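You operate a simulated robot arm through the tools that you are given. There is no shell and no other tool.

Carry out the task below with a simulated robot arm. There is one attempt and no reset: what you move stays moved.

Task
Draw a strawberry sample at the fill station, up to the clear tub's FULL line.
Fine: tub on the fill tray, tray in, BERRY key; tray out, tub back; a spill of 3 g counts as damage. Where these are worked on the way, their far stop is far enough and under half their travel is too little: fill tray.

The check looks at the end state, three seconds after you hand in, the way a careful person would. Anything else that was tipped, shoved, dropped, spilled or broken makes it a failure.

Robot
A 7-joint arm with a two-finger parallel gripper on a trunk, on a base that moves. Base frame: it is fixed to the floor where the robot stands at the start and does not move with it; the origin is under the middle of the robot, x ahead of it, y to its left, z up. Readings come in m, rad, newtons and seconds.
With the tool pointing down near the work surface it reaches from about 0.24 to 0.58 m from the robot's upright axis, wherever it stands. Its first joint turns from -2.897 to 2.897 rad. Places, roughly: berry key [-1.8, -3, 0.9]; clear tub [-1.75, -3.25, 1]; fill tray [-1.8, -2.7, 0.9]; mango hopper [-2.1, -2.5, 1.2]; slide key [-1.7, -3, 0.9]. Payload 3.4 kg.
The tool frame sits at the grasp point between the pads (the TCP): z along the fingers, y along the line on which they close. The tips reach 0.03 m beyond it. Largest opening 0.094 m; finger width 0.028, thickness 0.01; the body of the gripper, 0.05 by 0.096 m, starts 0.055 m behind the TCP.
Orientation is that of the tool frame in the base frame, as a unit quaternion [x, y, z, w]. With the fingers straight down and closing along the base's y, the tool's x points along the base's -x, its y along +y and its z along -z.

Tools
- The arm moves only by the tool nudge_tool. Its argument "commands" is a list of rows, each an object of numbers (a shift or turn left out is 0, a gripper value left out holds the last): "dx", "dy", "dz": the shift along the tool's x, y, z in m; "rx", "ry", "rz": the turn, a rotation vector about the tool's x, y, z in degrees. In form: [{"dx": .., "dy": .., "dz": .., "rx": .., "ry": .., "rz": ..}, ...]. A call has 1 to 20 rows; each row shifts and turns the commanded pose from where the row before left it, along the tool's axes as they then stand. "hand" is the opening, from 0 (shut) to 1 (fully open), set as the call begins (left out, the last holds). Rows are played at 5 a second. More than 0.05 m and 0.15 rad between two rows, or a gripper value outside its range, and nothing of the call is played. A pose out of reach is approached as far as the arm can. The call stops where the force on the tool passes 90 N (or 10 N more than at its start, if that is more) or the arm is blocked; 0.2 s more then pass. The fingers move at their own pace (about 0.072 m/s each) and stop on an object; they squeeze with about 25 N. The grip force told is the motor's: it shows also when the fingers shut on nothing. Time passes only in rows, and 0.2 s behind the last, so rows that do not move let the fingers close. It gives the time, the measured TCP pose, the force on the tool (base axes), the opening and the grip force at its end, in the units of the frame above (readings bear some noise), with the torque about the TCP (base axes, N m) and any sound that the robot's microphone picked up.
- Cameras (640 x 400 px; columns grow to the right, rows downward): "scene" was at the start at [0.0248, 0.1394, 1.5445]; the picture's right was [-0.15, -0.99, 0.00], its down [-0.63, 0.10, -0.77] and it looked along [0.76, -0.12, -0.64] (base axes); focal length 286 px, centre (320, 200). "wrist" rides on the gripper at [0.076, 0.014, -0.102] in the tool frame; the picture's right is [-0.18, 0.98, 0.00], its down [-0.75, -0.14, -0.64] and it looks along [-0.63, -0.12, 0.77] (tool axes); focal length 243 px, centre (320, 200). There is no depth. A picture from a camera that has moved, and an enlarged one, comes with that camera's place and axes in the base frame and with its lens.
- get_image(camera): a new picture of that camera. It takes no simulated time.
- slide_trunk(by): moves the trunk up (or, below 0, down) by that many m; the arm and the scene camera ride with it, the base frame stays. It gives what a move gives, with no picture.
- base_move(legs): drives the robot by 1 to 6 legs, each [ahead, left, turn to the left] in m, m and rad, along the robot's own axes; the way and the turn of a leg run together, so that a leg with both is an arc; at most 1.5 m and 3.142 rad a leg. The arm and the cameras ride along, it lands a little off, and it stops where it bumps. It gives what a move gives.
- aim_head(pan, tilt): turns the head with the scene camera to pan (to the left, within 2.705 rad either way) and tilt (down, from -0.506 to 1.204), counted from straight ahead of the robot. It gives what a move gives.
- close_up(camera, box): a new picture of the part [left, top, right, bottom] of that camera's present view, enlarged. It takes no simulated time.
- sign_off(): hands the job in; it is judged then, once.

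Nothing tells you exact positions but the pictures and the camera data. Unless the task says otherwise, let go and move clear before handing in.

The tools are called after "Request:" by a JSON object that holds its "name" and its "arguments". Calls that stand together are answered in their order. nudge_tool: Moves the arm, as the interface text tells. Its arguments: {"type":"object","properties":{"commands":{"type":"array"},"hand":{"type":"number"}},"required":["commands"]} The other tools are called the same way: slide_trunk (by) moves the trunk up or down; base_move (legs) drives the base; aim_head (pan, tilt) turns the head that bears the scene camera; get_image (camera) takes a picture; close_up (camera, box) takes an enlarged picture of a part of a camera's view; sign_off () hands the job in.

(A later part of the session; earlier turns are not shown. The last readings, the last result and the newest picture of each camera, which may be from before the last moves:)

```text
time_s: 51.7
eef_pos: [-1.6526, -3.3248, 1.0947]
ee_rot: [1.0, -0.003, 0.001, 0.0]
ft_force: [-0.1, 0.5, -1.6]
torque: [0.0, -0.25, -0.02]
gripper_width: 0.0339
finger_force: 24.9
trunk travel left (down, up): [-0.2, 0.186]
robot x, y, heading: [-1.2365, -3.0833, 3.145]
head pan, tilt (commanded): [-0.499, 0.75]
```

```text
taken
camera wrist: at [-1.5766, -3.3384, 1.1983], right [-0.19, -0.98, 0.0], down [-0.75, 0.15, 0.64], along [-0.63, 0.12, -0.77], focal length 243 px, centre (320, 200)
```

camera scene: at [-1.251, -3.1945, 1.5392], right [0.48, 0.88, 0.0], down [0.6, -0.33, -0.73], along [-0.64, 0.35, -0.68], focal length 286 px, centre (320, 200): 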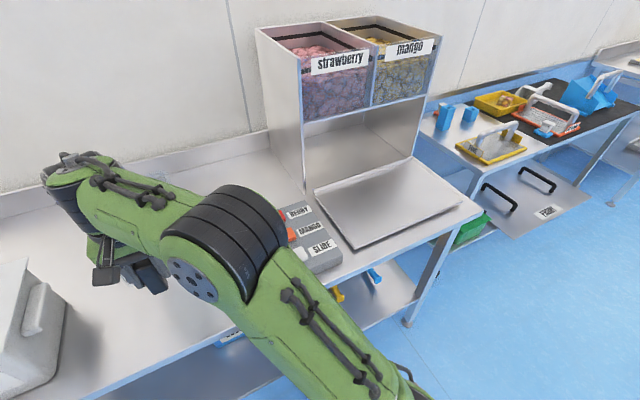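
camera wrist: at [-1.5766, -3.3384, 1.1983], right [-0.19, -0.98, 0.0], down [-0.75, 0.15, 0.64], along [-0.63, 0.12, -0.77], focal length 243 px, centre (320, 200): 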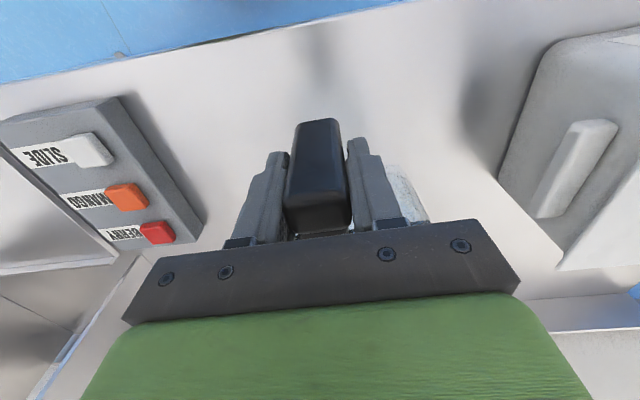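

Held steady at z 1.10. The tray is now in clear view; I zoom to measure its edges and the dispenser.

Request:
{"name": "close_up", "arguments": {"camera": "scene", "box": [290, 120, 490, 260]}}

Request:
{"name": "close_up", "arguments": {"camera": "scene", "box": [240, 0, 450, 140]}}

```text
2.86 times, centred on (390, 190) of scene
camera zoom: at [-1.251, -3.1945, 1.5392], right [0.48, 0.88, 0.0], down [0.6, -0.33, -0.73], along [-0.64, 0.35, -0.68], focal length 818 px, centre (120, 229)
```

zoom: 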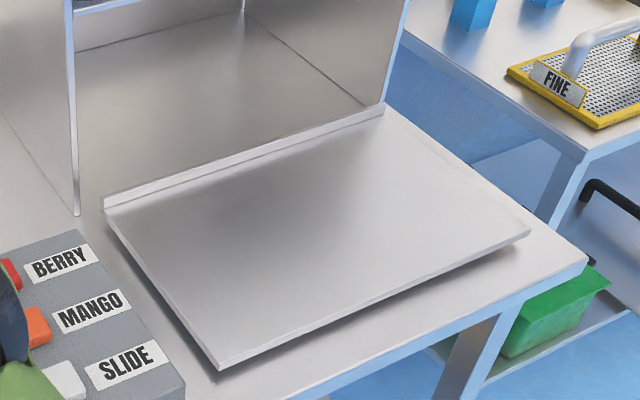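

```text
2.86 times, centred on (345, 70) of scene
camera zoom: at [-1.251, -3.1945, 1.5392], right [0.48, 0.88, 0.0], down [0.6, -0.33, -0.73], along [-0.64, 0.35, -0.68], focal length 818 px, centre (249, 571)
```

zoom: 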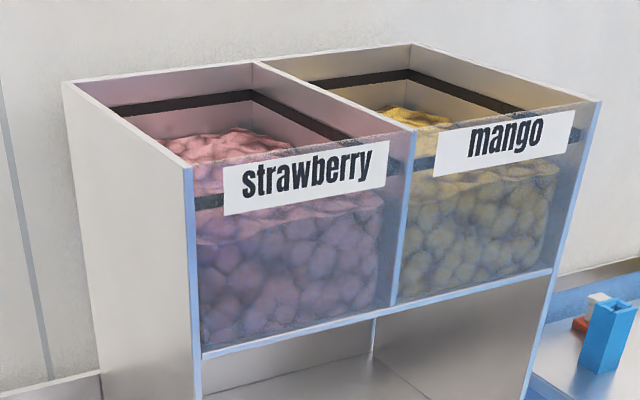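

Measured: tray top z about 0.90, from x -1.64 to -1.89, y -2.87 to -2.45, the table turned about 0.03 rad; strawberry compartment centred at y about -2.765, hopper bottom at z 1.145, housing front x about -1.915. I carry the tub to the tray's strawberry side, pulled back a little to clear the housing.

Request:
{"name": "nudge_tool", "arguments": {"commands": [{"dx": 0.015}, {"dx": 0.02}, {"dy": -0.015}, {"dy": -0.03}, {"dy": -0.03}, {"dy": -0.03}, {"dy": -0.03}, {"dy": -0.03}, {"dy": -0.03}, {"dy": -0.03}, {"dy": -0.03}, {"dy": -0.015}, {}], "hand": 0}}

Request:
{"name": "get_image", "arguments": {"camera": "scene"}}

Request:
{"name": "get_image", "arguments": {"camera": "wrist"}}

```text
time_s: 54.5
eef_pos: [-1.6162, -3.0534, 1.094]
ee_rot: [1.0, -0.003, 0.001, 0.001]
ft_force: [0.3, -0.8, -1.9]
torque: [-0.01, -0.25, -0.01]
gripper_width: 0.034
finger_force: 25.1
trunk travel left (down, up): [-0.2, 0.186]
robot x, y, heading: [-1.2393, -3.0823, 3.136]
head pan, tilt (commanded): [-0.499, 0.75]
```

```text
taken
camera scene: at [-1.2508, -3.1942, 1.5392], right [0.48, 0.88, 0.0], down [0.6, -0.33, -0.73], along [-0.64, 0.35, -0.68], focal length 286 px, centre (320, 200)
```

scene: 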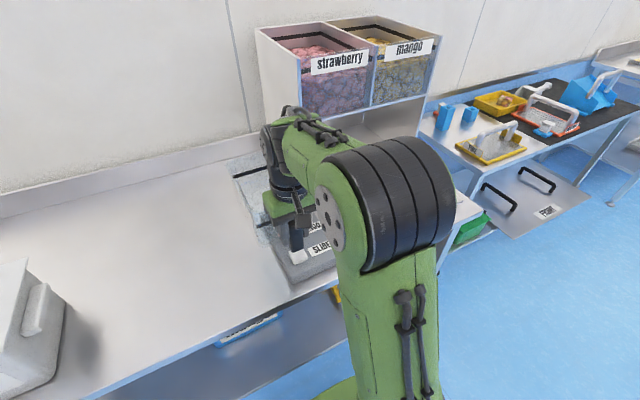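

```text
taken
camera wrist: at [-1.5395, -3.0681, 1.1975], right [-0.19, -0.98, 0.0], down [-0.75, 0.14, 0.64], along [-0.63, 0.12, -0.77], focal length 243 px, centre (320, 200)
```

wrist: 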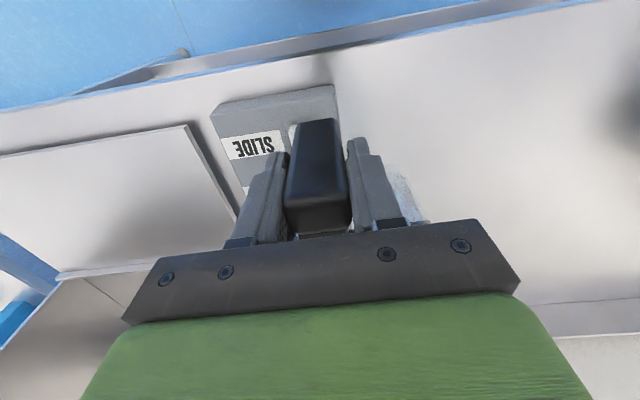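

The tub is above the panel, level and clear of the housing. I continue to y about -2.765.

Request:
{"name": "nudge_tool", "arguments": {"commands": [{"dy": -0.015}, {"dy": -0.03}, {"dy": -0.03}, {"dy": -0.03}, {"dy": -0.03}, {"dy": -0.03}, {"dy": -0.03}, {"dy": -0.03}, {"dy": -0.03}, {"dy": -0.02}, {"dy": -0.013}, {}], "hand": 0}}

Request:
{"name": "get_image", "arguments": {"camera": "scene"}}

Request:
{"name": "get_image", "arguments": {"camera": "wrist"}}

```text
time_s: 57.1
eef_pos: [-1.6145, -2.766, 1.0962]
ee_rot: [1.0, -0.002, 0.0, 0.0]
ft_force: [0.2, 0.2, -2.3]
torque: [0.0, -0.25, 0.01]
gripper_width: 0.034
finger_force: 25.0
trunk travel left (down, up): [-0.2, 0.186]
robot x, y, heading: [-1.2377, -3.0808, 3.127]
head pan, tilt (commanded): [-0.499, 0.75]
```

```text
taken
camera scene: at [-1.2509, -3.1943, 1.5392], right [0.48, 0.88, 0.0], down [0.6, -0.33, -0.73], along [-0.64, 0.35, -0.68], focal length 286 px, centre (320, 200)
```

scene: 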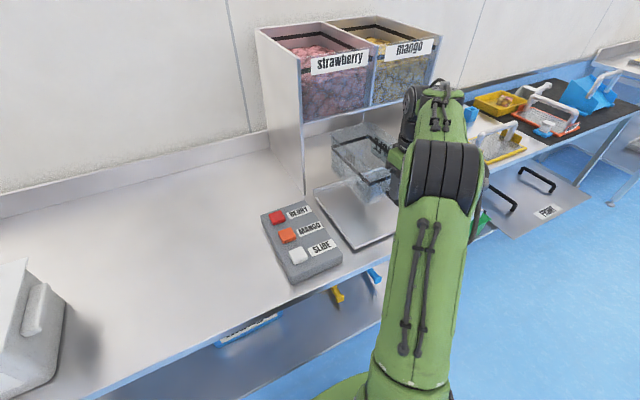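

```text
taken
camera wrist: at [-1.5373, -2.7809, 1.1987], right [-0.19, -0.98, 0.0], down [-0.75, 0.14, 0.64], along [-0.63, 0.12, -0.77], focal length 243 px, centre (320, 200)
```

wrist: 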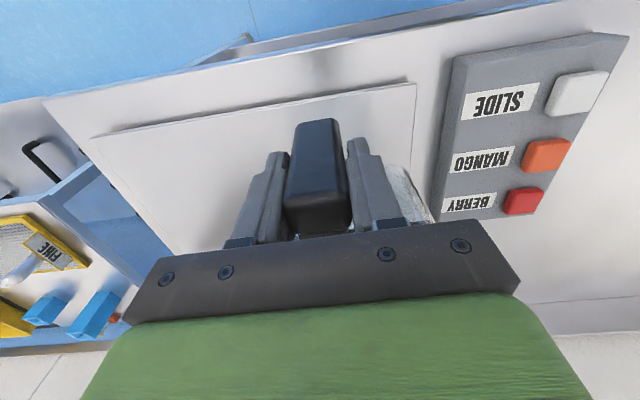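

The tub hovers over the left (strawberry) side of the tray. I lower it, slowing near contact.

Request:
{"name": "nudge_tool", "arguments": {"commands": [{"dz": 0.02}, {"dz": 0.025}, {"dz": 0.025}, {"dz": 0.02}, {"dz": 0.01}, {}], "hand": 0}}

Request:
{"name": "close_up", "arguments": {"camera": "scene", "box": [280, 110, 460, 260]}}

```text
time_s: 58.5
eef_pos: [-1.6132, -2.7655, 0.995]
ee_rot: [1.0, -0.002, -0.001, 0.0]
ft_force: [-0.2, -0.3, -2.1]
torque: [0.01, -0.27, 0.0]
gripper_width: 0.0338
finger_force: 25.3
trunk travel left (down, up): [-0.2, 0.186]
robot x, y, heading: [-1.237, -3.083, 3.137]
head pan, tilt (commanded): [-0.499, 0.75]
```

```text
2.67 times, centred on (370, 185) of scene
camera zoom: at [-1.2508, -3.1939, 1.5393], right [0.48, 0.88, 0.0], down [0.6, -0.33, -0.73], along [-0.64, 0.35, -0.68], focal length 764 px, centre (187, 240)
```

zoom: 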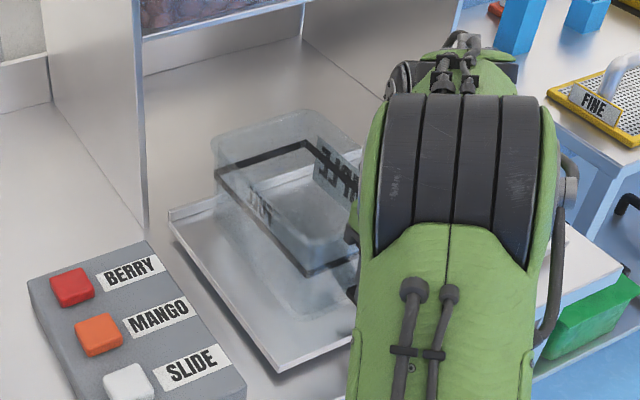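

The tub is just above the tray, well inside its edges. I lower in small steps until contact shows.

Request:
{"name": "nudge_tool", "arguments": {"commands": [{"dz": 0.005}, {"dz": 0.003}, {}], "hand": 0}}

Request:
{"name": "nudge_tool", "arguments": {"commands": [{"dz": 0.003}, {}], "hand": 0}}

Request:
{"name": "nudge_tool", "arguments": {"commands": [{"dz": 0.002}, {}], "hand": 0}}

```text
time_s: 59.3
eef_pos: [-1.6155, -2.7655, 0.9868]
ee_rot: [1.0, -0.002, 0.0, 0.0]
ft_force: [-0.3, -0.9, -2.8]
torque: [0.01, -0.28, 0.01]
gripper_width: 0.0339
finger_force: 24.8
trunk travel left (down, up): [-0.2, 0.186]
robot x, y, heading: [-1.2348, -3.0806, 3.138]
head pan, tilt (commanded): [-0.499, 0.75]
```

```text
time_s: 59.9
eef_pos: [-1.6144, -2.7663, 0.9854]
ee_rot: [1.0, -0.003, 0.0, -0.001]
ft_force: [0.7, 1.0, 0.8]
torque: [-0.05, 0.71, -0.04]
gripper_width: 0.0339
finger_force: 24.6
trunk travel left (down, up): [-0.2, 0.186]
robot x, y, heading: [-1.2409, -3.0818, 3.134]
head pan, tilt (commanded): [-0.499, 0.75]
```

```text
time_s: 60.5
eef_pos: [-1.6139, -2.7663, 0.9828]
ee_rot: [1.0, -0.003, 0.0, 0.0]
ft_force: [0.7, 0.3, 8.7]
torque: [-0.09, 0.2, 0.01]
gripper_width: 0.034
finger_force: 25.1
trunk travel left (down, up): [-0.2, 0.186]
robot x, y, heading: [-1.2348, -3.0806, 3.137]
head pan, tilt (commanded): [-0.499, 0.75]
```

It rests on the tray (8.7 N up). I ease off 1.5 mm, open, and rise straight up off the handle.

Request:
{"name": "nudge_tool", "arguments": {"commands": [{"dz": -0.0015}, {}], "hand": 0}}

Request:
{"name": "nudge_tool", "arguments": {"commands": [{}, {}, {}, {}], "hand": 0.8}}

Request:
{"name": "get_image", "arguments": {"camera": "wrist"}}

```text
time_s: 61.1
eef_pos: [-1.6139, -2.7656, 0.9821]
ee_rot: [1.0, -0.003, 0.0, 0.001]
ft_force: [0.6, 0.2, -0.1]
torque: [0.05, 0.18, -0.06]
gripper_width: 0.0339
finger_force: 24.7
trunk travel left (down, up): [-0.2, 0.186]
robot x, y, heading: [-1.2368, -3.0825, 3.132]
head pan, tilt (commanded): [-0.499, 0.75]
```

```text
time_s: 62.1
eef_pos: [-1.6146, -2.7662, 0.9832]
ee_rot: [1.0, -0.003, 0.0, -0.001]
ft_force: [-0.3, -0.5, -0.1]
torque: [-0.04, 0.02, -0.05]
gripper_width: 0.0752
finger_force: 0.2
trunk travel left (down, up): [-0.2, 0.186]
robot x, y, heading: [-1.2376, -3.0828, 3.142]
head pan, tilt (commanded): [-0.499, 0.75]
```

```text
taken
camera wrist: at [-1.5381, -2.7802, 1.0866], right [-0.19, -0.98, 0.0], down [-0.75, 0.15, 0.64], along [-0.63, 0.12, -0.77], focal length 243 px, centre (320, 200)
```

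wrist: 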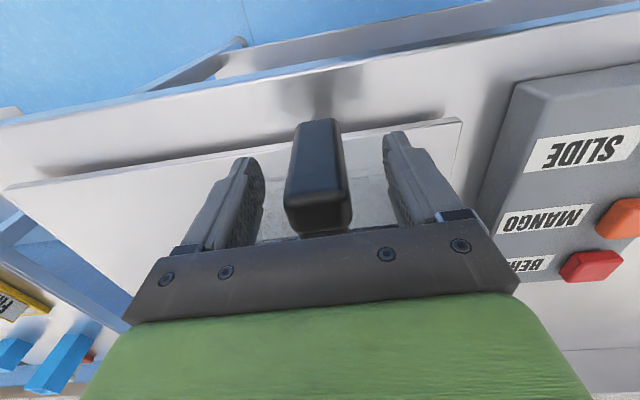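

The fingers are clear of the bar. I rise to z about 1.12 and then move left towards the keys.

Request:
{"name": "nudge_tool", "arguments": {"commands": [{"dz": -0.02}, {"dz": -0.03}, {"dz": -0.03}, {"dz": -0.03}, {"dz": -0.03}, {"dy": 0.03}, {"dy": 0.05}, {"dy": 0.05}, {"dy": 0.05}, {"dy": 0.05}, {"dy": 0.03}, {}], "hand": 0.8}}

Request:
{"name": "get_image", "arguments": {"camera": "scene"}}

Request:
{"name": "get_image", "arguments": {"camera": "wrist"}}

```text
time_s: 64.7
eef_pos: [-1.6151, -3.0256, 1.124]
ee_rot: [1.0, -0.004, 0.001, 0.001]
ft_force: [-0.3, 0.5, 0.4]
torque: [0.03, 0.0, 0.01]
gripper_width: 0.0754
finger_force: 0.1
trunk travel left (down, up): [-0.2, 0.186]
robot x, y, heading: [-1.2389, -3.0825, 3.133]
head pan, tilt (commanded): [-0.499, 0.75]
```

```text
taken
camera scene: at [-1.2508, -3.1938, 1.5393], right [0.48, 0.88, 0.0], down [0.6, -0.33, -0.73], along [-0.64, 0.35, -0.68], focal length 286 px, centre (320, 200)
```

scene: 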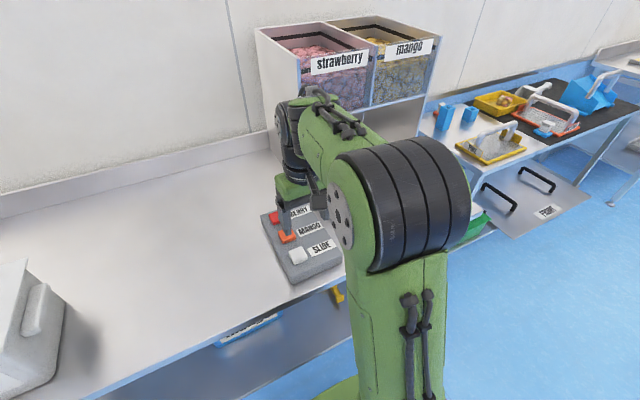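

```text
taken
camera wrist: at [-1.5377, -3.0409, 1.2272], right [-0.19, -0.98, 0.0], down [-0.75, 0.15, 0.64], along [-0.63, 0.12, -0.77], focal length 243 px, centre (320, 200)
```

wrist: 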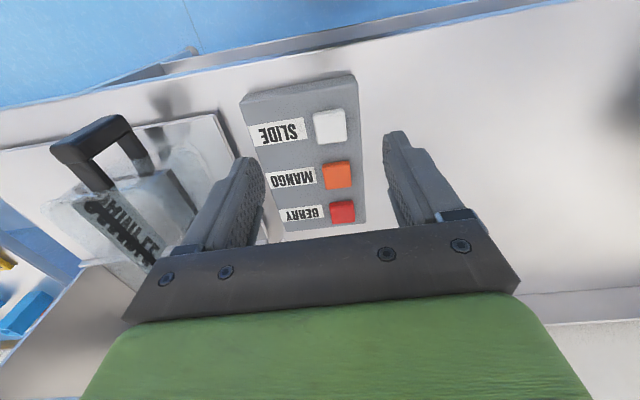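

The tub stands on the tray; the SLIDE key is at about (-1.664, -3.031, top z 0.94), BERRY at (-1.812, -3.025). I close the fingers and go above the SLIDE key.

Request:
{"name": "nudge_tool", "arguments": {"commands": [{"dx": -0.025, "dy": 0.003}, {"dx": -0.024, "dy": 0.002}, {"dz": 0.04}, {"dz": 0.04}, {"dz": 0.03}, {}], "hand": 0}}

Request:
{"name": "get_image", "arguments": {"camera": "wrist"}}

Request:
{"name": "close_up", "arguments": {"camera": "scene", "box": [250, 140, 370, 290]}}

```text
time_s: 66.1
eef_pos: [-1.6649, -3.032, 1.0128]
ee_rot: [1.0, -0.002, 0.001, 0.001]
ft_force: [0.4, 0.1, 0.0]
torque: [0.0, 0.02, -0.04]
gripper_width: 0.0001
finger_force: 25.4
trunk travel left (down, up): [-0.2, 0.186]
robot x, y, heading: [-1.2386, -3.083, 3.139]
head pan, tilt (commanded): [-0.499, 0.75]
```

```text
taken
camera wrist: at [-1.5879, -3.0454, 1.1163], right [-0.19, -0.98, 0.0], down [-0.75, 0.15, 0.64], along [-0.63, 0.12, -0.77], focal length 243 px, centre (320, 200)
```

wrist: 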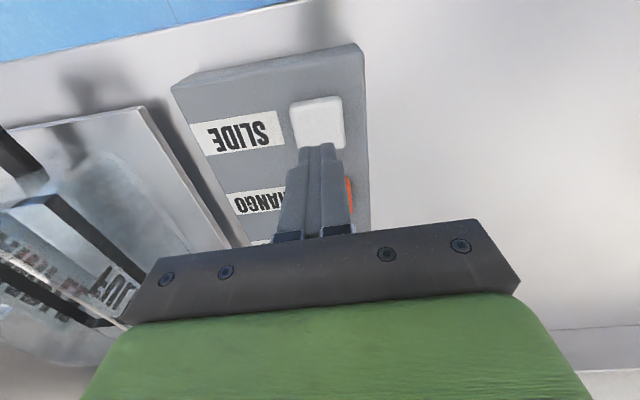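

```text
2.67 times, centred on (310, 215) of scene
camera zoom: at [-1.2505, -3.1942, 1.5393], right [0.48, 0.88, 0.0], down [0.6, -0.33, -0.73], along [-0.64, 0.35, -0.68], focal length 764 px, centre (347, 160)
```

zoom: 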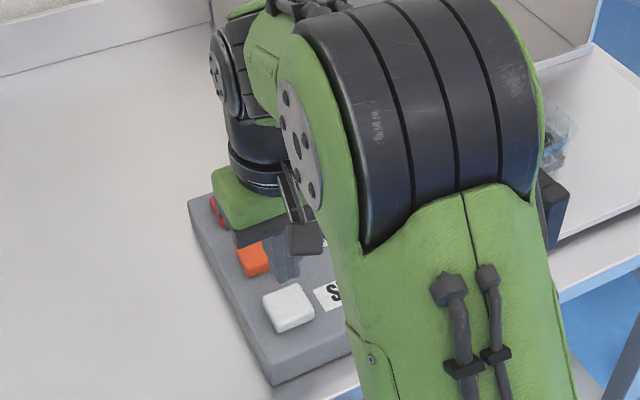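

The key centre looks to be at x about -1.658, so I correct 6 mm and go down gently, watching for contact.

Request:
{"name": "nudge_tool", "arguments": {"commands": [{"dx": 0.006}, {"dz": 0.02}, {"dz": 0.015}, {}], "hand": 0}}

Request:
{"name": "nudge_tool", "arguments": {"commands": [{"dz": 0.004}, {}], "hand": 0}}

Request:
{"name": "nudge_tool", "arguments": {"commands": [{"dz": 0.003}, {}], "hand": 0}}

```text
time_s: 67.1
eef_pos: [-1.6588, -3.0295, 0.9785]
ee_rot: [1.0, -0.002, 0.001, 0.001]
ft_force: [-0.3, 0.5, -0.2]
torque: [0.02, 0.01, -0.03]
gripper_width: 0.0
finger_force: 25.5
trunk travel left (down, up): [-0.2, 0.186]
robot x, y, heading: [-1.2393, -3.0848, 3.139]
head pan, tilt (commanded): [-0.499, 0.75]
```

```text
time_s: 67.7
eef_pos: [-1.6594, -3.0309, 0.9758]
ee_rot: [1.0, -0.003, 0.0, 0.0]
ft_force: [-0.5, 0.5, 0.3]
torque: [-0.01, -0.02, -0.01]
gripper_width: 0.0001
finger_force: 24.9
trunk travel left (down, up): [-0.2, 0.186]
robot x, y, heading: [-1.2358, -3.0827, 3.139]
head pan, tilt (commanded): [-0.499, 0.75]
```

```text
time_s: 68.3
eef_pos: [-1.6583, -3.0306, 0.9714]
ee_rot: [1.0, -0.002, 0.001, 0.0]
ft_force: [-0.5, 0.0, 0.1]
torque: [-0.01, 0.01, 0.0]
gripper_width: 0.0
finger_force: 24.8
trunk travel left (down, up): [-0.2, 0.186]
robot x, y, heading: [-1.2398, -3.0843, 3.139]
head pan, tilt (commanded): [-0.499, 0.75]
```

Request:
{"name": "nudge_tool", "arguments": {"commands": [{"dz": 0.003}, {}], "hand": 0}}

Request:
{"name": "nudge_tool", "arguments": {"commands": [{"dz": 0.003}, {}], "hand": 0}}

Request:
{"name": "get_image", "arguments": {"camera": "wrist"}}

```text
time_s: 68.9
eef_pos: [-1.6583, -3.03, 0.9684]
ee_rot: [1.0, -0.003, 0.0, 0.0]
ft_force: [-0.4, -0.3, 0.5]
torque: [0.02, 0.01, 0.04]
gripper_width: 0.0
finger_force: 25.0
trunk travel left (down, up): [-0.2, 0.186]
robot x, y, heading: [-1.24, -3.0871, 3.132]
head pan, tilt (commanded): [-0.499, 0.75]
```

```text
time_s: 69.5
eef_pos: [-1.6584, -3.031, 0.966]
ee_rot: [1.0, -0.002, 0.0, 0.0]
ft_force: [0.3, -0.7, 1.8]
torque: [-0.01, 0.01, -0.02]
gripper_width: 0.0
finger_force: 24.6
trunk travel left (down, up): [-0.2, 0.186]
robot x, y, heading: [-1.2398, -3.0824, 3.14]
head pan, tilt (commanded): [-0.499, 0.75]
```

```text
taken
camera wrist: at [-1.5826, -3.0452, 1.0687], right [-0.19, -0.98, 0.0], down [-0.75, 0.15, 0.64], along [-0.63, 0.12, -0.77], focal length 243 px, centre (320, 200)
```

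wrist: 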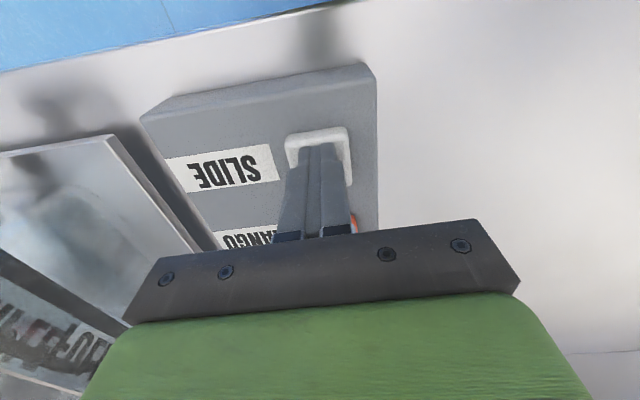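

The fingertips now touch the white key (1.8 N). I press a little deeper, then check sound and tray.

Request:
{"name": "nudge_tool", "arguments": {"commands": [{"dz": 0.002}, {}], "hand": 0}}

Request:
{"name": "nudge_tool", "arguments": {"commands": [{"dz": 0.002}, {}], "hand": 0}}

Request:
{"name": "get_image", "arguments": {"camera": "wrist"}}

Request:
{"name": "get_image", "arguments": {"camera": "scene"}}

```text
time_s: 70.1
eef_pos: [-1.6591, -3.03, 0.9632]
ee_rot: [1.0, -0.003, 0.0, 0.0]
ft_force: [-1.0, -0.1, 1.7]
torque: [0.01, 0.03, 0.01]
gripper_width: 0.0
finger_force: 25.6
trunk travel left (down, up): [-0.2, 0.186]
robot x, y, heading: [-1.2383, -3.0851, 3.135]
head pan, tilt (commanded): [-0.499, 0.75]
heard: click
```

```text
time_s: 70.7
eef_pos: [-1.6595, -3.0313, 0.9621]
ee_rot: [1.0, -0.002, 0.0, 0.0]
ft_force: [-0.2, 0.5, 2.6]
torque: [0.02, 0.02, 0.03]
gripper_width: 0.0001
finger_force: 24.8
trunk travel left (down, up): [-0.2, 0.186]
robot x, y, heading: [-1.236, -3.0817, 3.133]
head pan, tilt (commanded): [-0.499, 0.75]
```

```text
taken
camera wrist: at [-1.5825, -3.0453, 1.065], right [-0.19, -0.98, 0.0], down [-0.75, 0.15, 0.64], along [-0.63, 0.12, -0.77], focal length 243 px, centre (320, 200)
```

wrist: 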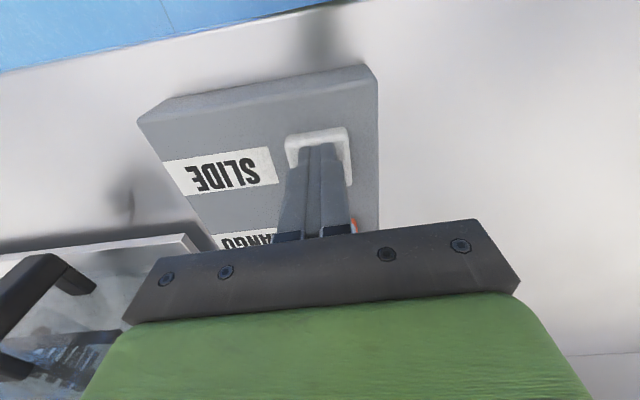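

```text
taken
camera scene: at [-1.2506, -3.1941, 1.5393], right [0.48, 0.88, 0.0], down [0.6, -0.33, -0.73], along [-0.64, 0.35, -0.68], focal length 286 px, centre (320, 200)
```

scene: 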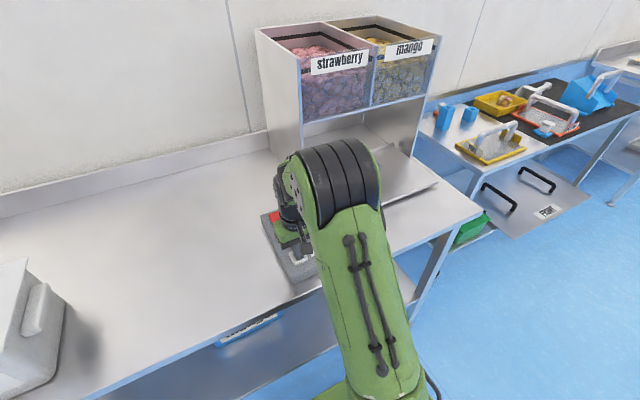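

A click, and the tray has begun to slide in with the tub. I lift off the key and see whether it keeps going.

Request:
{"name": "nudge_tool", "arguments": {"commands": [{"dz": -0.01}, {"dz": -0.02}, {"dz": -0.03}, {}, {}], "hand": 0}}

Request:
{"name": "get_image", "arguments": {"camera": "wrist"}}

Request:
{"name": "get_image", "arguments": {"camera": "scene"}}

```text
time_s: 71.9
eef_pos: [-1.6599, -3.031, 1.02]
ee_rot: [1.0, -0.003, -0.001, 0.0]
ft_force: [-0.4, 0.0, 0.3]
torque: [-0.01, -0.03, 0.02]
gripper_width: 0.0002
finger_force: 25.2
trunk travel left (down, up): [-0.2, 0.186]
robot x, y, heading: [-1.2382, -3.0817, 3.131]
head pan, tilt (commanded): [-0.499, 0.75]
```

```text
taken
camera wrist: at [-1.5828, -3.0457, 1.1237], right [-0.19, -0.98, 0.0], down [-0.75, 0.15, 0.64], along [-0.63, 0.12, -0.77], focal length 243 px, centre (320, 200)
```

wrist: 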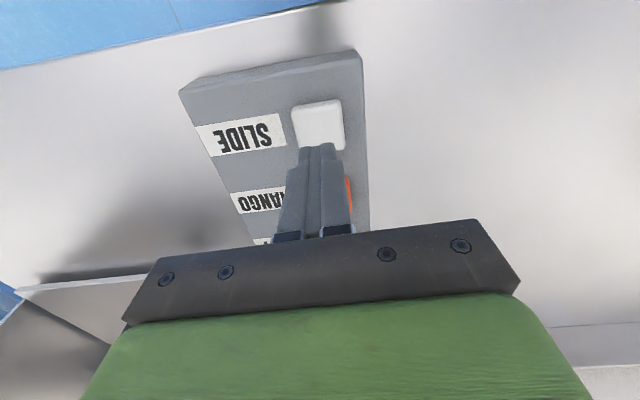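

```text
taken
camera scene: at [-1.2504, -3.1942, 1.5392], right [0.48, 0.88, 0.0], down [0.6, -0.33, -0.73], along [-0.64, 0.35, -0.68], focal length 286 px, centre (320, 200)
```

scene: 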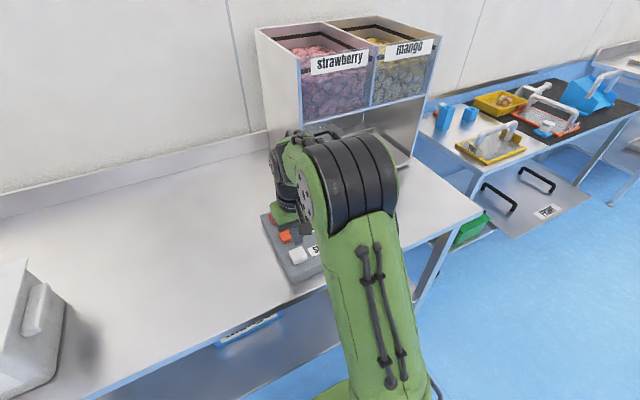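

The tray carries on by itself into the housing. I move the arm aside to the left so the camera can see the tub under the hopper.

Request:
{"name": "nudge_tool", "arguments": {"commands": [{"dz": -0.04}, {"dz": -0.04}, {"dy": 0.05}, {"dy": 0.05}, {"dy": 0.05}, {"dy": 0.05}, {"dy": 0.05}, {"dy": 0.05}, {}], "hand": 0}}

Request:
{"name": "get_image", "arguments": {"camera": "scene"}}

Request:
{"name": "close_up", "arguments": {"camera": "scene", "box": [250, 60, 450, 220]}}

```text
time_s: 73.9
eef_pos: [-1.6615, -3.3333, 1.0981]
ee_rot: [1.0, -0.003, 0.0, 0.0]
ft_force: [0.4, 0.2, -0.2]
torque: [0.0, -0.02, -0.01]
gripper_width: 0.0
finger_force: 25.3
trunk travel left (down, up): [-0.2, 0.186]
robot x, y, heading: [-1.2336, -3.0796, 3.138]
head pan, tilt (commanded): [-0.499, 0.75]
```

```text
taken
camera scene: at [-1.2504, -3.193, 1.5394], right [0.48, 0.88, 0.0], down [0.6, -0.33, -0.73], along [-0.64, 0.35, -0.68], focal length 286 px, centre (320, 200)
```

scene: 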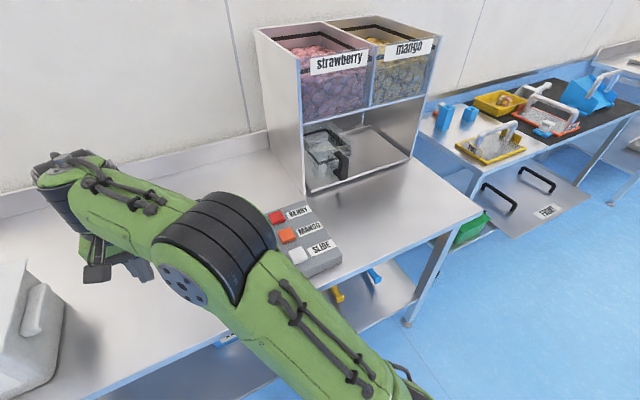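

```text
2.50 times, centred on (350, 140) of scene
camera zoom: at [-1.2504, -3.193, 1.5394], right [0.48, 0.88, 0.0], down [0.6, -0.33, -0.73], along [-0.64, 0.35, -0.68], focal length 716 px, centre (245, 350)
```

zoom: 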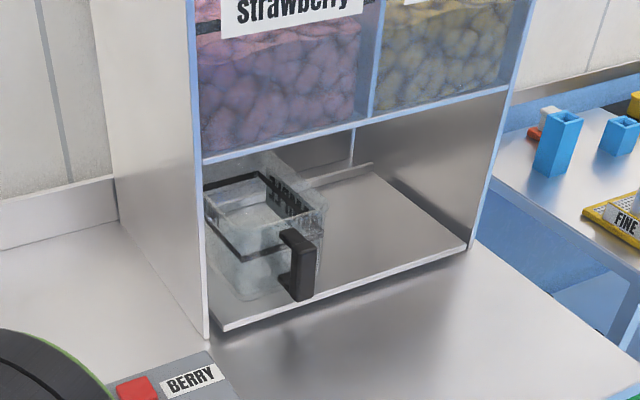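

The tray is fully in, its front flush with the housing, and the tub sits right under the strawberry compartment. I go above the BERRY key and check whether the camera can still see the tub from there.

Request:
{"name": "nudge_tool", "arguments": {"commands": [{"dx": -0.03, "dy": -0.03}, {"dx": -0.03, "dy": -0.04}, {"dx": -0.03, "dy": -0.04}, {"dx": -0.03, "dy": -0.04}, {"dx": -0.03, "dy": -0.04}, {"dy": -0.04}, {"dy": -0.04}, {"dy": -0.036}, {"dz": 0.03}, {"dz": 0.03}, {}], "hand": 0}}

Request:
{"name": "get_image", "arguments": {"camera": "scene"}}

Request:
{"name": "get_image", "arguments": {"camera": "wrist"}}

```text
time_s: 76.3
eef_pos: [-1.7916, -3.031, 1.0361]
ee_rot: [1.0, -0.002, 0.0, 0.001]
ft_force: [-0.2, 0.4, 0.3]
torque: [-0.06, -0.03, 0.01]
gripper_width: 0.0
finger_force: 25.2
out of reach, approached as far as the arm can: row 5
trunk travel left (down, up): [-0.2, 0.186]
robot x, y, heading: [-1.2385, -3.0809, 3.136]
head pan, tilt (commanded): [-0.499, 0.75]
```

```text
taken
camera scene: at [-1.2505, -3.1944, 1.5392], right [0.48, 0.88, 0.0], down [0.6, -0.33, -0.73], along [-0.64, 0.35, -0.68], focal length 286 px, centre (320, 200)
```

scene: 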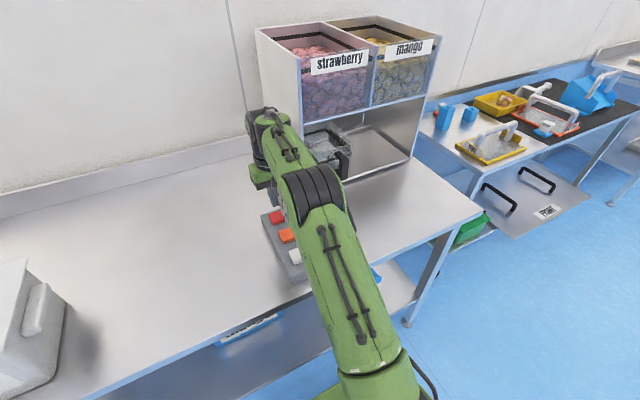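

```text
taken
camera wrist: at [-1.7146, -3.0455, 1.1396], right [-0.19, -0.98, 0.0], down [-0.75, 0.14, 0.64], along [-0.63, 0.12, -0.77], focal length 243 px, centre (320, 200)
```

wrist: 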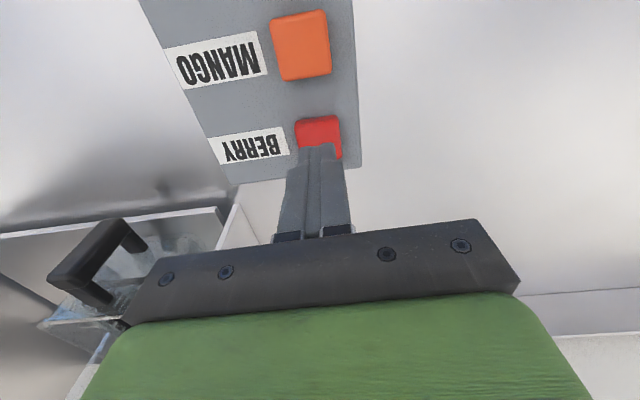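

From here the camera still sees most of the tub, good. The BERRY key is 17 mm beyond the arm's reach, so I step the base ahead 3 cm.

Request:
{"name": "base_move", "arguments": {"legs": [[0.03, 0.0, 0.0]]}}

Request:
{"name": "get_image", "arguments": {"camera": "wrist"}}

Request:
{"name": "close_up", "arguments": {"camera": "scene", "box": [250, 60, 450, 220]}}

```text
time_s: 77.1
eef_pos: [-1.8236, -3.0309, 1.0339]
ee_rot: [1.0, -0.003, 0.001, 0.0]
ft_force: [-1.0, -0.5, -0.3]
torque: [-0.01, -0.04, -0.01]
gripper_width: 0.0002
finger_force: 25.5
trunk travel left (down, up): [-0.2, 0.186]
robot x, y, heading: [-1.2669, -3.0858, 3.139]
head pan, tilt (commanded): [-0.499, 0.75]
```

```text
taken
camera wrist: at [-1.7466, -3.0451, 1.1388], right [-0.19, -0.98, 0.0], down [-0.75, 0.15, 0.64], along [-0.63, 0.12, -0.77], focal length 243 px, centre (320, 200)
```

wrist: 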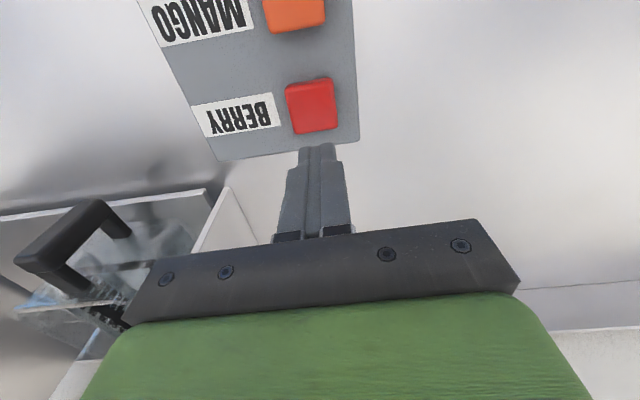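

```text
2.50 times, centred on (350, 140) of scene
camera zoom: at [-1.2832, -3.194, 1.5392], right [0.48, 0.88, 0.0], down [0.6, -0.33, -0.73], along [-0.64, 0.35, -0.68], focal length 716 px, centre (245, 350)
```

zoom: 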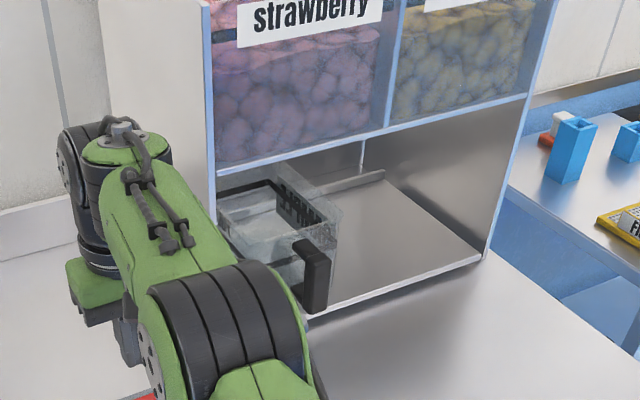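

The view of the tub is good here. The key centre is at about (-1.812, -3.027); I align and lower to just above it.

Request:
{"name": "nudge_tool", "arguments": {"commands": [{"dx": 0.011, "dy": -0.004}, {"dz": 0.03}, {"dz": 0.025}, {}], "hand": 0}}

Request:
{"name": "get_image", "arguments": {"camera": "wrist"}}

Request:
{"name": "close_up", "arguments": {"camera": "scene", "box": [290, 90, 410, 190]}}

```text
time_s: 78.1
eef_pos: [-1.8105, -3.025, 0.9816]
ee_rot: [1.0, -0.002, 0.0, 0.0]
ft_force: [0.6, 0.5, 0.6]
torque: [-0.01, -0.03, -0.03]
gripper_width: 0.0002
finger_force: 24.6
trunk travel left (down, up): [-0.2, 0.186]
robot x, y, heading: [-1.268, -3.081, 3.139]
head pan, tilt (commanded): [-0.499, 0.75]
```

```text
taken
camera wrist: at [-1.7334, -3.0397, 1.0848], right [-0.19, -0.98, 0.0], down [-0.75, 0.15, 0.64], along [-0.63, 0.12, -0.77], focal length 243 px, centre (320, 200)
```

wrist: 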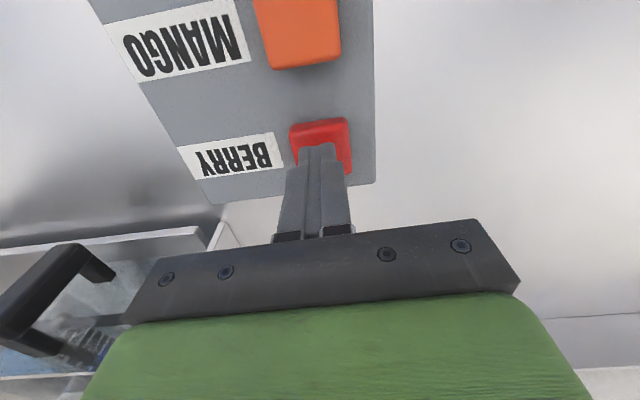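

```text
4.00 times, centred on (350, 140) of scene
camera zoom: at [-1.2807, -3.1941, 1.5393], right [0.48, 0.88, 0.0], down [0.6, -0.33, -0.73], along [-0.64, 0.35, -0.68], focal length 1146 px, centre (200, 440)
```

zoom: 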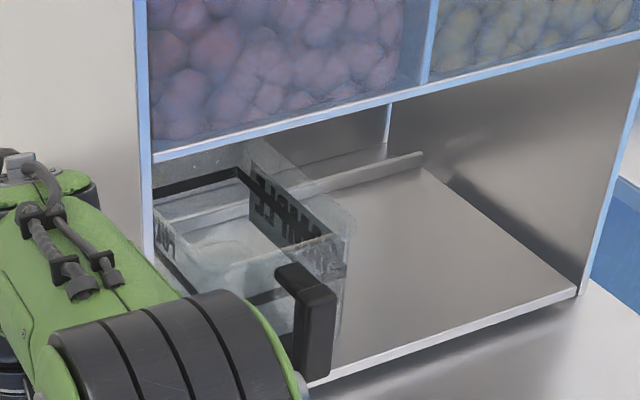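

I can see the tub's FULL line all round from here. I lower onto the BERRY key in small steps until it clicks, watching the tub.

Request:
{"name": "nudge_tool", "arguments": {"commands": [{"dz": 0.008}, {"dz": 0.005}, {}], "hand": 0}}

Request:
{"name": "nudge_tool", "arguments": {"commands": [{"dz": 0.002}], "hand": 0}}

```text
time_s: 78.9
eef_pos: [-1.81, -3.0255, 0.968]
ee_rot: [1.0, -0.003, 0.0, 0.0]
ft_force: [0.2, -0.5, -0.5]
torque: [-0.02, 0.01, -0.03]
gripper_width: 0.0
finger_force: 24.8
trunk travel left (down, up): [-0.2, 0.186]
robot x, y, heading: [-1.2695, -3.0854, 3.137]
head pan, tilt (commanded): [-0.499, 0.75]
```

```text
time_s: 79.3
eef_pos: [-1.8101, -3.0262, 0.9662]
ee_rot: [1.0, -0.003, 0.0, 0.0]
ft_force: [-0.7, 1.4, 0.5]
torque: [0.02, 0.01, -0.03]
gripper_width: 0.0001
finger_force: 25.2
trunk travel left (down, up): [-0.2, 0.186]
robot x, y, heading: [-1.2702, -3.0812, 3.14]
head pan, tilt (commanded): [-0.499, 0.75]
```

Request:
{"name": "nudge_tool", "arguments": {"commands": [{"dz": 0.002}], "hand": 0}}

Request:
{"name": "close_up", "arguments": {"camera": "scene", "box": [290, 90, 410, 190]}}

```text
time_s: 79.7
eef_pos: [-1.8095, -3.026, 0.9649]
ee_rot: [1.0, -0.003, 0.0, 0.001]
ft_force: [0.3, 1.9, 2.1]
torque: [0.01, 0.02, 0.01]
gripper_width: 0.0001
finger_force: 25.1
trunk travel left (down, up): [-0.2, 0.186]
robot x, y, heading: [-1.2694, -3.0825, 3.136]
head pan, tilt (commanded): [-0.499, 0.75]
```

```text
4.00 times, centred on (350, 140) of scene
camera zoom: at [-1.2805, -3.1937, 1.5393], right [0.48, 0.88, 0.0], down [0.6, -0.33, -0.73], along [-0.64, 0.35, -0.68], focal length 1146 px, centre (200, 440)
```

zoom: 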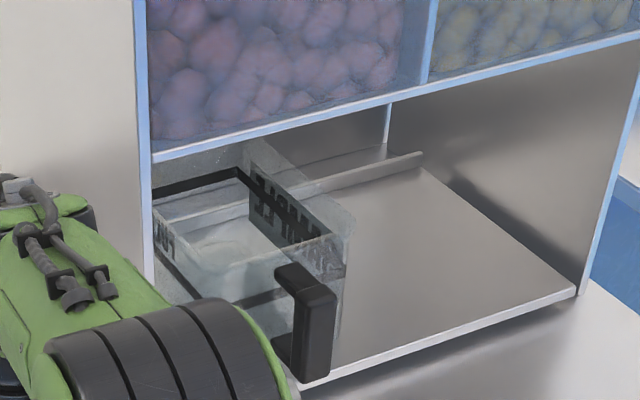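

In contact at about 2 N, no click yet and nothing flowing. One more small step.

Request:
{"name": "nudge_tool", "arguments": {"commands": [{"dz": 0.0015}], "hand": 0}}

Request:
{"name": "close_up", "arguments": {"camera": "scene", "box": [290, 90, 410, 190]}}

```text
time_s: 80.1
eef_pos: [-1.8106, -3.0264, 0.9647]
ee_rot: [1.0, -0.003, 0.001, 0.0]
ft_force: [-0.5, 0.3, 2.6]
torque: [-0.01, 0.02, 0.01]
gripper_width: 0.0001
finger_force: 25.0
trunk travel left (down, up): [-0.2, 0.186]
robot x, y, heading: [-1.2635, -3.0822, 3.14]
head pan, tilt (commanded): [-0.499, 0.75]
heard: click
```

```text
4.00 times, centred on (350, 140) of scene
camera zoom: at [-1.2802, -3.1939, 1.5393], right [0.48, 0.88, 0.0], down [0.6, -0.33, -0.73], along [-0.64, 0.35, -0.68], focal length 1146 px, centre (200, 440)
```

zoom: 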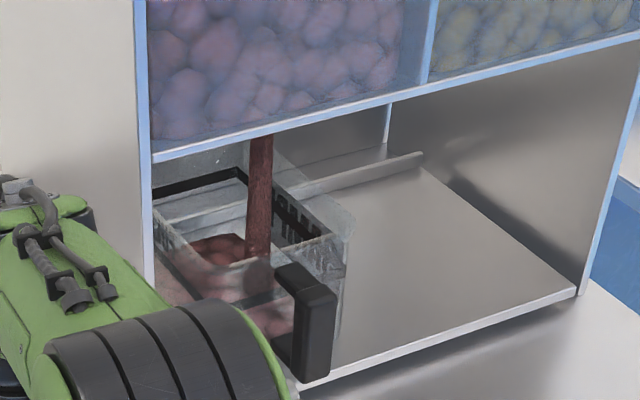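

Strawberry is flowing into the tub. I release the key to learn whether the flow stops when I let go.

Request:
{"name": "nudge_tool", "arguments": {"commands": [{"dz": -0.0045}], "hand": 0}}

Request:
{"name": "close_up", "arguments": {"camera": "scene", "box": [290, 90, 410, 190]}}

```text
time_s: 80.5
eef_pos: [-1.8087, -3.0285, 0.9665]
ee_rot: [1.0, -0.002, -0.001, 0.0]
ft_force: [-0.3, 0.1, 0.1]
torque: [0.0, -0.01, -0.05]
gripper_width: 0.0
finger_force: 25.6
trunk travel left (down, up): [-0.2, 0.186]
robot x, y, heading: [-1.2646, -3.0786, 3.137]
head pan, tilt (commanded): [-0.499, 0.75]
```

```text
4.00 times, centred on (350, 140) of scene
camera zoom: at [-1.2806, -3.194, 1.5392], right [0.48, 0.88, 0.0], down [0.6, -0.33, -0.73], along [-0.64, 0.35, -0.68], focal length 1146 px, centre (200, 440)
```

zoom: 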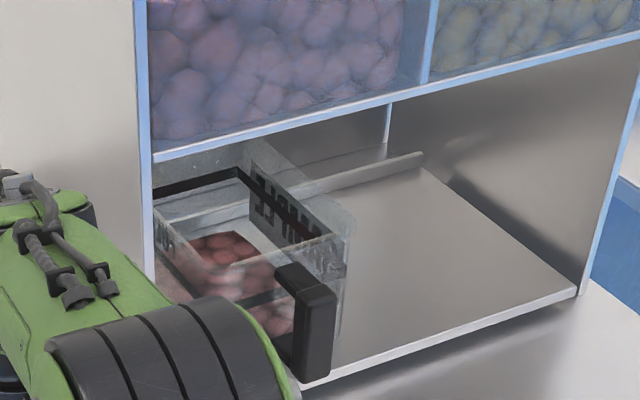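

The flow stops when I let go, so it runs only while pressed, which is easy to control. I press again for a short burst.

Request:
{"name": "nudge_tool", "arguments": {"commands": [{"dz": 0.0045}, {}], "hand": 0}}

Request:
{"name": "close_up", "arguments": {"camera": "scene", "box": [290, 90, 410, 190]}}

```text
time_s: 81.1
eef_pos: [-1.8104, -3.0267, 0.9627]
ee_rot: [1.0, -0.002, 0.0, 0.0]
ft_force: [-0.9, -0.7, 3.0]
torque: [-0.04, 0.03, 0.0]
gripper_width: 0.0001
finger_force: 25.0
trunk travel left (down, up): [-0.2, 0.186]
robot x, y, heading: [-1.2669, -3.0828, 3.137]
head pan, tilt (commanded): [-0.499, 0.75]
heard: click
```

```text
4.00 times, centred on (350, 140) of scene
camera zoom: at [-1.2805, -3.1943, 1.5392], right [0.48, 0.88, 0.0], down [0.6, -0.33, -0.73], along [-0.64, 0.35, -0.68], focal length 1146 px, centre (200, 440)
```

zoom: 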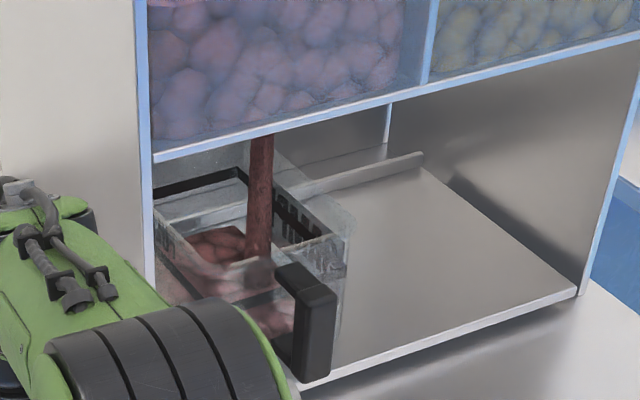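

Flow is on; the level is still low. I hold on for another short step and look again.

Request:
{"name": "nudge_tool", "arguments": {"commands": [{}, {}, {}], "hand": 0}}

Request:
{"name": "close_up", "arguments": {"camera": "scene", "box": [290, 90, 410, 190]}}

```text
time_s: 81.9
eef_pos: [-1.8105, -3.0263, 0.9633]
ee_rot: [1.0, -0.003, 0.0, 0.001]
ft_force: [-1.1, -1.7, 3.0]
torque: [-0.03, 0.0, 0.01]
gripper_width: 0.0
finger_force: 24.4
trunk travel left (down, up): [-0.2, 0.186]
robot x, y, heading: [-1.2665, -3.0834, 3.139]
head pan, tilt (commanded): [-0.499, 0.75]
```

```text
4.00 times, centred on (350, 140) of scene
camera zoom: at [-1.2805, -3.1942, 1.5392], right [0.48, 0.88, 0.0], down [0.6, -0.33, -0.73], along [-0.64, 0.35, -0.68], focal length 1146 px, centre (200, 440)
```

zoom: 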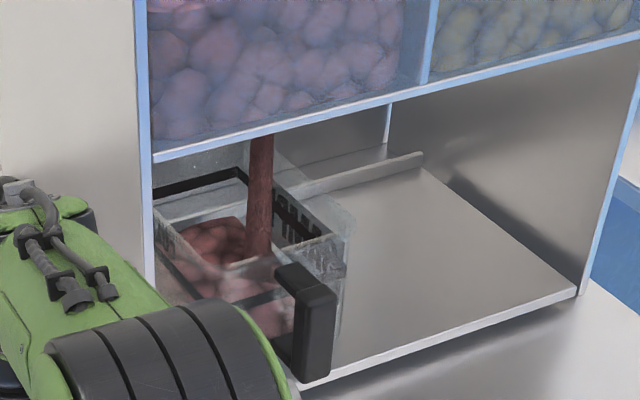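

The level is rising gently, roughly a tenth of the depth per second. I hold for another second.

Request:
{"name": "nudge_tool", "arguments": {"commands": [{}, {}, {}, {}], "hand": 0}}

Request:
{"name": "close_up", "arguments": {"camera": "scene", "box": [290, 90, 410, 190]}}

```text
time_s: 82.9
eef_pos: [-1.8091, -3.0263, 0.963]
ee_rot: [1.0, -0.003, 0.0, 0.0]
ft_force: [-1.1, -0.4, 1.8]
torque: [-0.01, 0.03, 0.01]
gripper_width: 0.0001
finger_force: 24.9
trunk travel left (down, up): [-0.2, 0.186]
robot x, y, heading: [-1.2635, -3.0775, 3.132]
head pan, tilt (commanded): [-0.499, 0.75]
```

```text
4.00 times, centred on (350, 140) of scene
camera zoom: at [-1.2804, -3.1942, 1.5392], right [0.48, 0.88, 0.0], down [0.6, -0.33, -0.73], along [-0.64, 0.35, -0.68], focal length 1146 px, centre (200, 440)
```

zoom: 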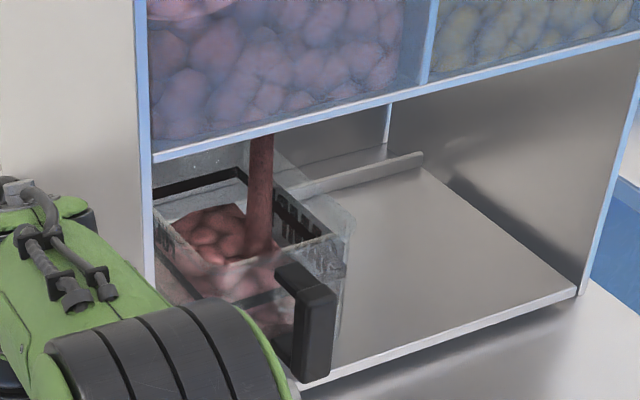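

The surface's back corner is about halfway up to the line. I hold another 0.8 s.

Request:
{"name": "nudge_tool", "arguments": {"commands": [{}, {}, {}], "hand": 0}}

Request:
{"name": "close_up", "arguments": {"camera": "scene", "box": [310, 110, 390, 180]}}

```text
time_s: 83.7
eef_pos: [-1.8098, -3.0263, 0.9626]
ee_rot: [1.0, -0.003, 0.0, -0.001]
ft_force: [-0.6, -1.0, 2.5]
torque: [-0.01, 0.03, 0.03]
gripper_width: 0.0
finger_force: 24.7
trunk travel left (down, up): [-0.2, 0.186]
robot x, y, heading: [-1.2665, -3.0807, 3.138]
head pan, tilt (commanded): [-0.499, 0.75]
```

```text
5.71 times, centred on (350, 145) of scene
camera zoom: at [-1.2804, -3.1941, 1.5392], right [0.48, 0.88, 0.0], down [0.6, -0.33, -0.73], along [-0.64, 0.35, -0.68], focal length 1637 px, centre (149, 514)
```

zoom: 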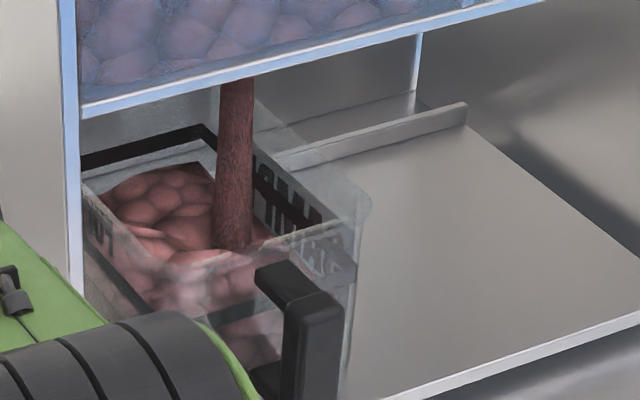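

The surface is getting near the line: about 25 px to go in this zoom at about 24 px/s. I hold 0.4 s more and check.

Request:
{"name": "nudge_tool", "arguments": {"commands": [{}], "hand": 0}}

Request:
{"name": "close_up", "arguments": {"camera": "scene", "box": [310, 110, 390, 180]}}

Request:
{"name": "close_up", "arguments": {"camera": "scene", "box": [320, 125, 360, 160]}}

```text
time_s: 84.1
eef_pos: [-1.8093, -3.0259, 0.9633]
ee_rot: [1.0, -0.003, 0.0, 0.0]
ft_force: [0.4, -0.2, 2.1]
torque: [-0.02, -0.01, 0.0]
gripper_width: 0.0
finger_force: 24.9
trunk travel left (down, up): [-0.2, 0.186]
robot x, y, heading: [-1.2678, -3.085, 3.135]
head pan, tilt (commanded): [-0.499, 0.75]
```

```text
5.71 times, centred on (350, 145) of scene
camera zoom: at [-1.2804, -3.1941, 1.5392], right [0.48, 0.88, 0.0], down [0.6, -0.33, -0.73], along [-0.64, 0.35, -0.68], focal length 1637 px, centre (149, 514)
```

zoom: 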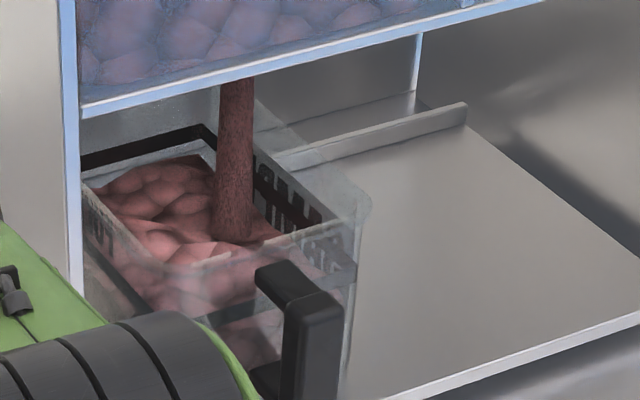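

```text
11.43 times, centred on (340, 142) of scene
camera zoom: at [-1.2804, -3.1941, 1.5392], right [0.48, 0.88, 0.0], down [0.6, -0.33, -0.73], along [-0.64, 0.35, -0.68], focal length 3274 px, centre (91, 857)
```

zoom: 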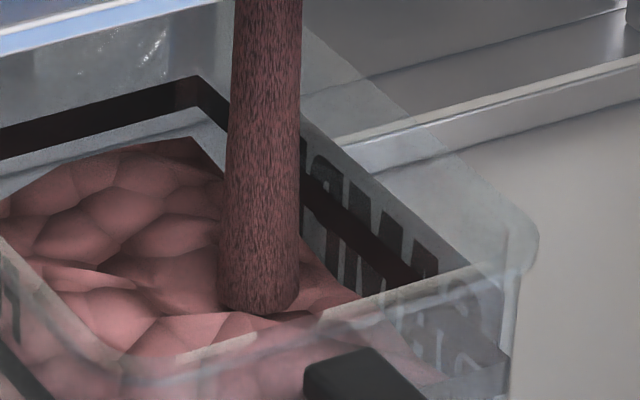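

The surface edge is just under the line's lower edge at the back wall; about 1 s to go. I hold 0.6 s more and check again.

Request:
{"name": "nudge_tool", "arguments": {"commands": [{}, {}], "hand": 0}}

Request:
{"name": "close_up", "arguments": {"camera": "scene", "box": [320, 125, 360, 160]}}

Request:
{"name": "close_up", "arguments": {"camera": "scene", "box": [310, 110, 390, 180]}}

```text
time_s: 84.7
eef_pos: [-1.8094, -3.0265, 0.9632]
ee_rot: [1.0, -0.003, 0.0, -0.001]
ft_force: [-0.3, -0.1, 2.4]
torque: [-0.01, 0.01, -0.01]
gripper_width: 0.0
finger_force: 25.4
trunk travel left (down, up): [-0.2, 0.186]
robot x, y, heading: [-1.267, -3.081, 3.133]
head pan, tilt (commanded): [-0.499, 0.75]
```

```text
11.43 times, centred on (340, 142) of scene
camera zoom: at [-1.2804, -3.1941, 1.5392], right [0.48, 0.88, 0.0], down [0.6, -0.33, -0.73], along [-0.64, 0.35, -0.68], focal length 3274 px, centre (91, 857)
```

zoom: 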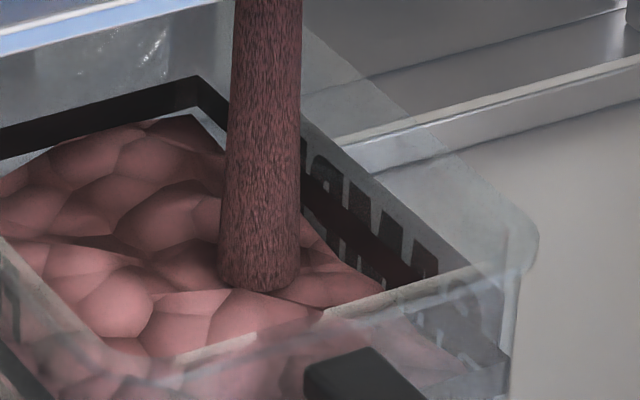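

```text
5.71 times, centred on (350, 145) of scene
camera zoom: at [-1.2804, -3.1941, 1.5392], right [0.48, 0.88, 0.0], down [0.6, -0.33, -0.73], along [-0.64, 0.35, -0.68], focal length 1637 px, centre (149, 514)
```

zoom: 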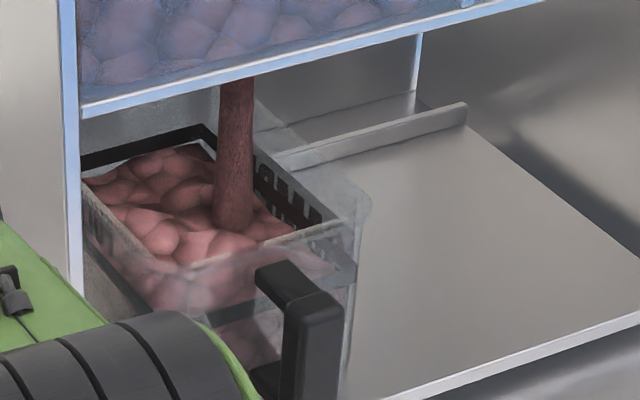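

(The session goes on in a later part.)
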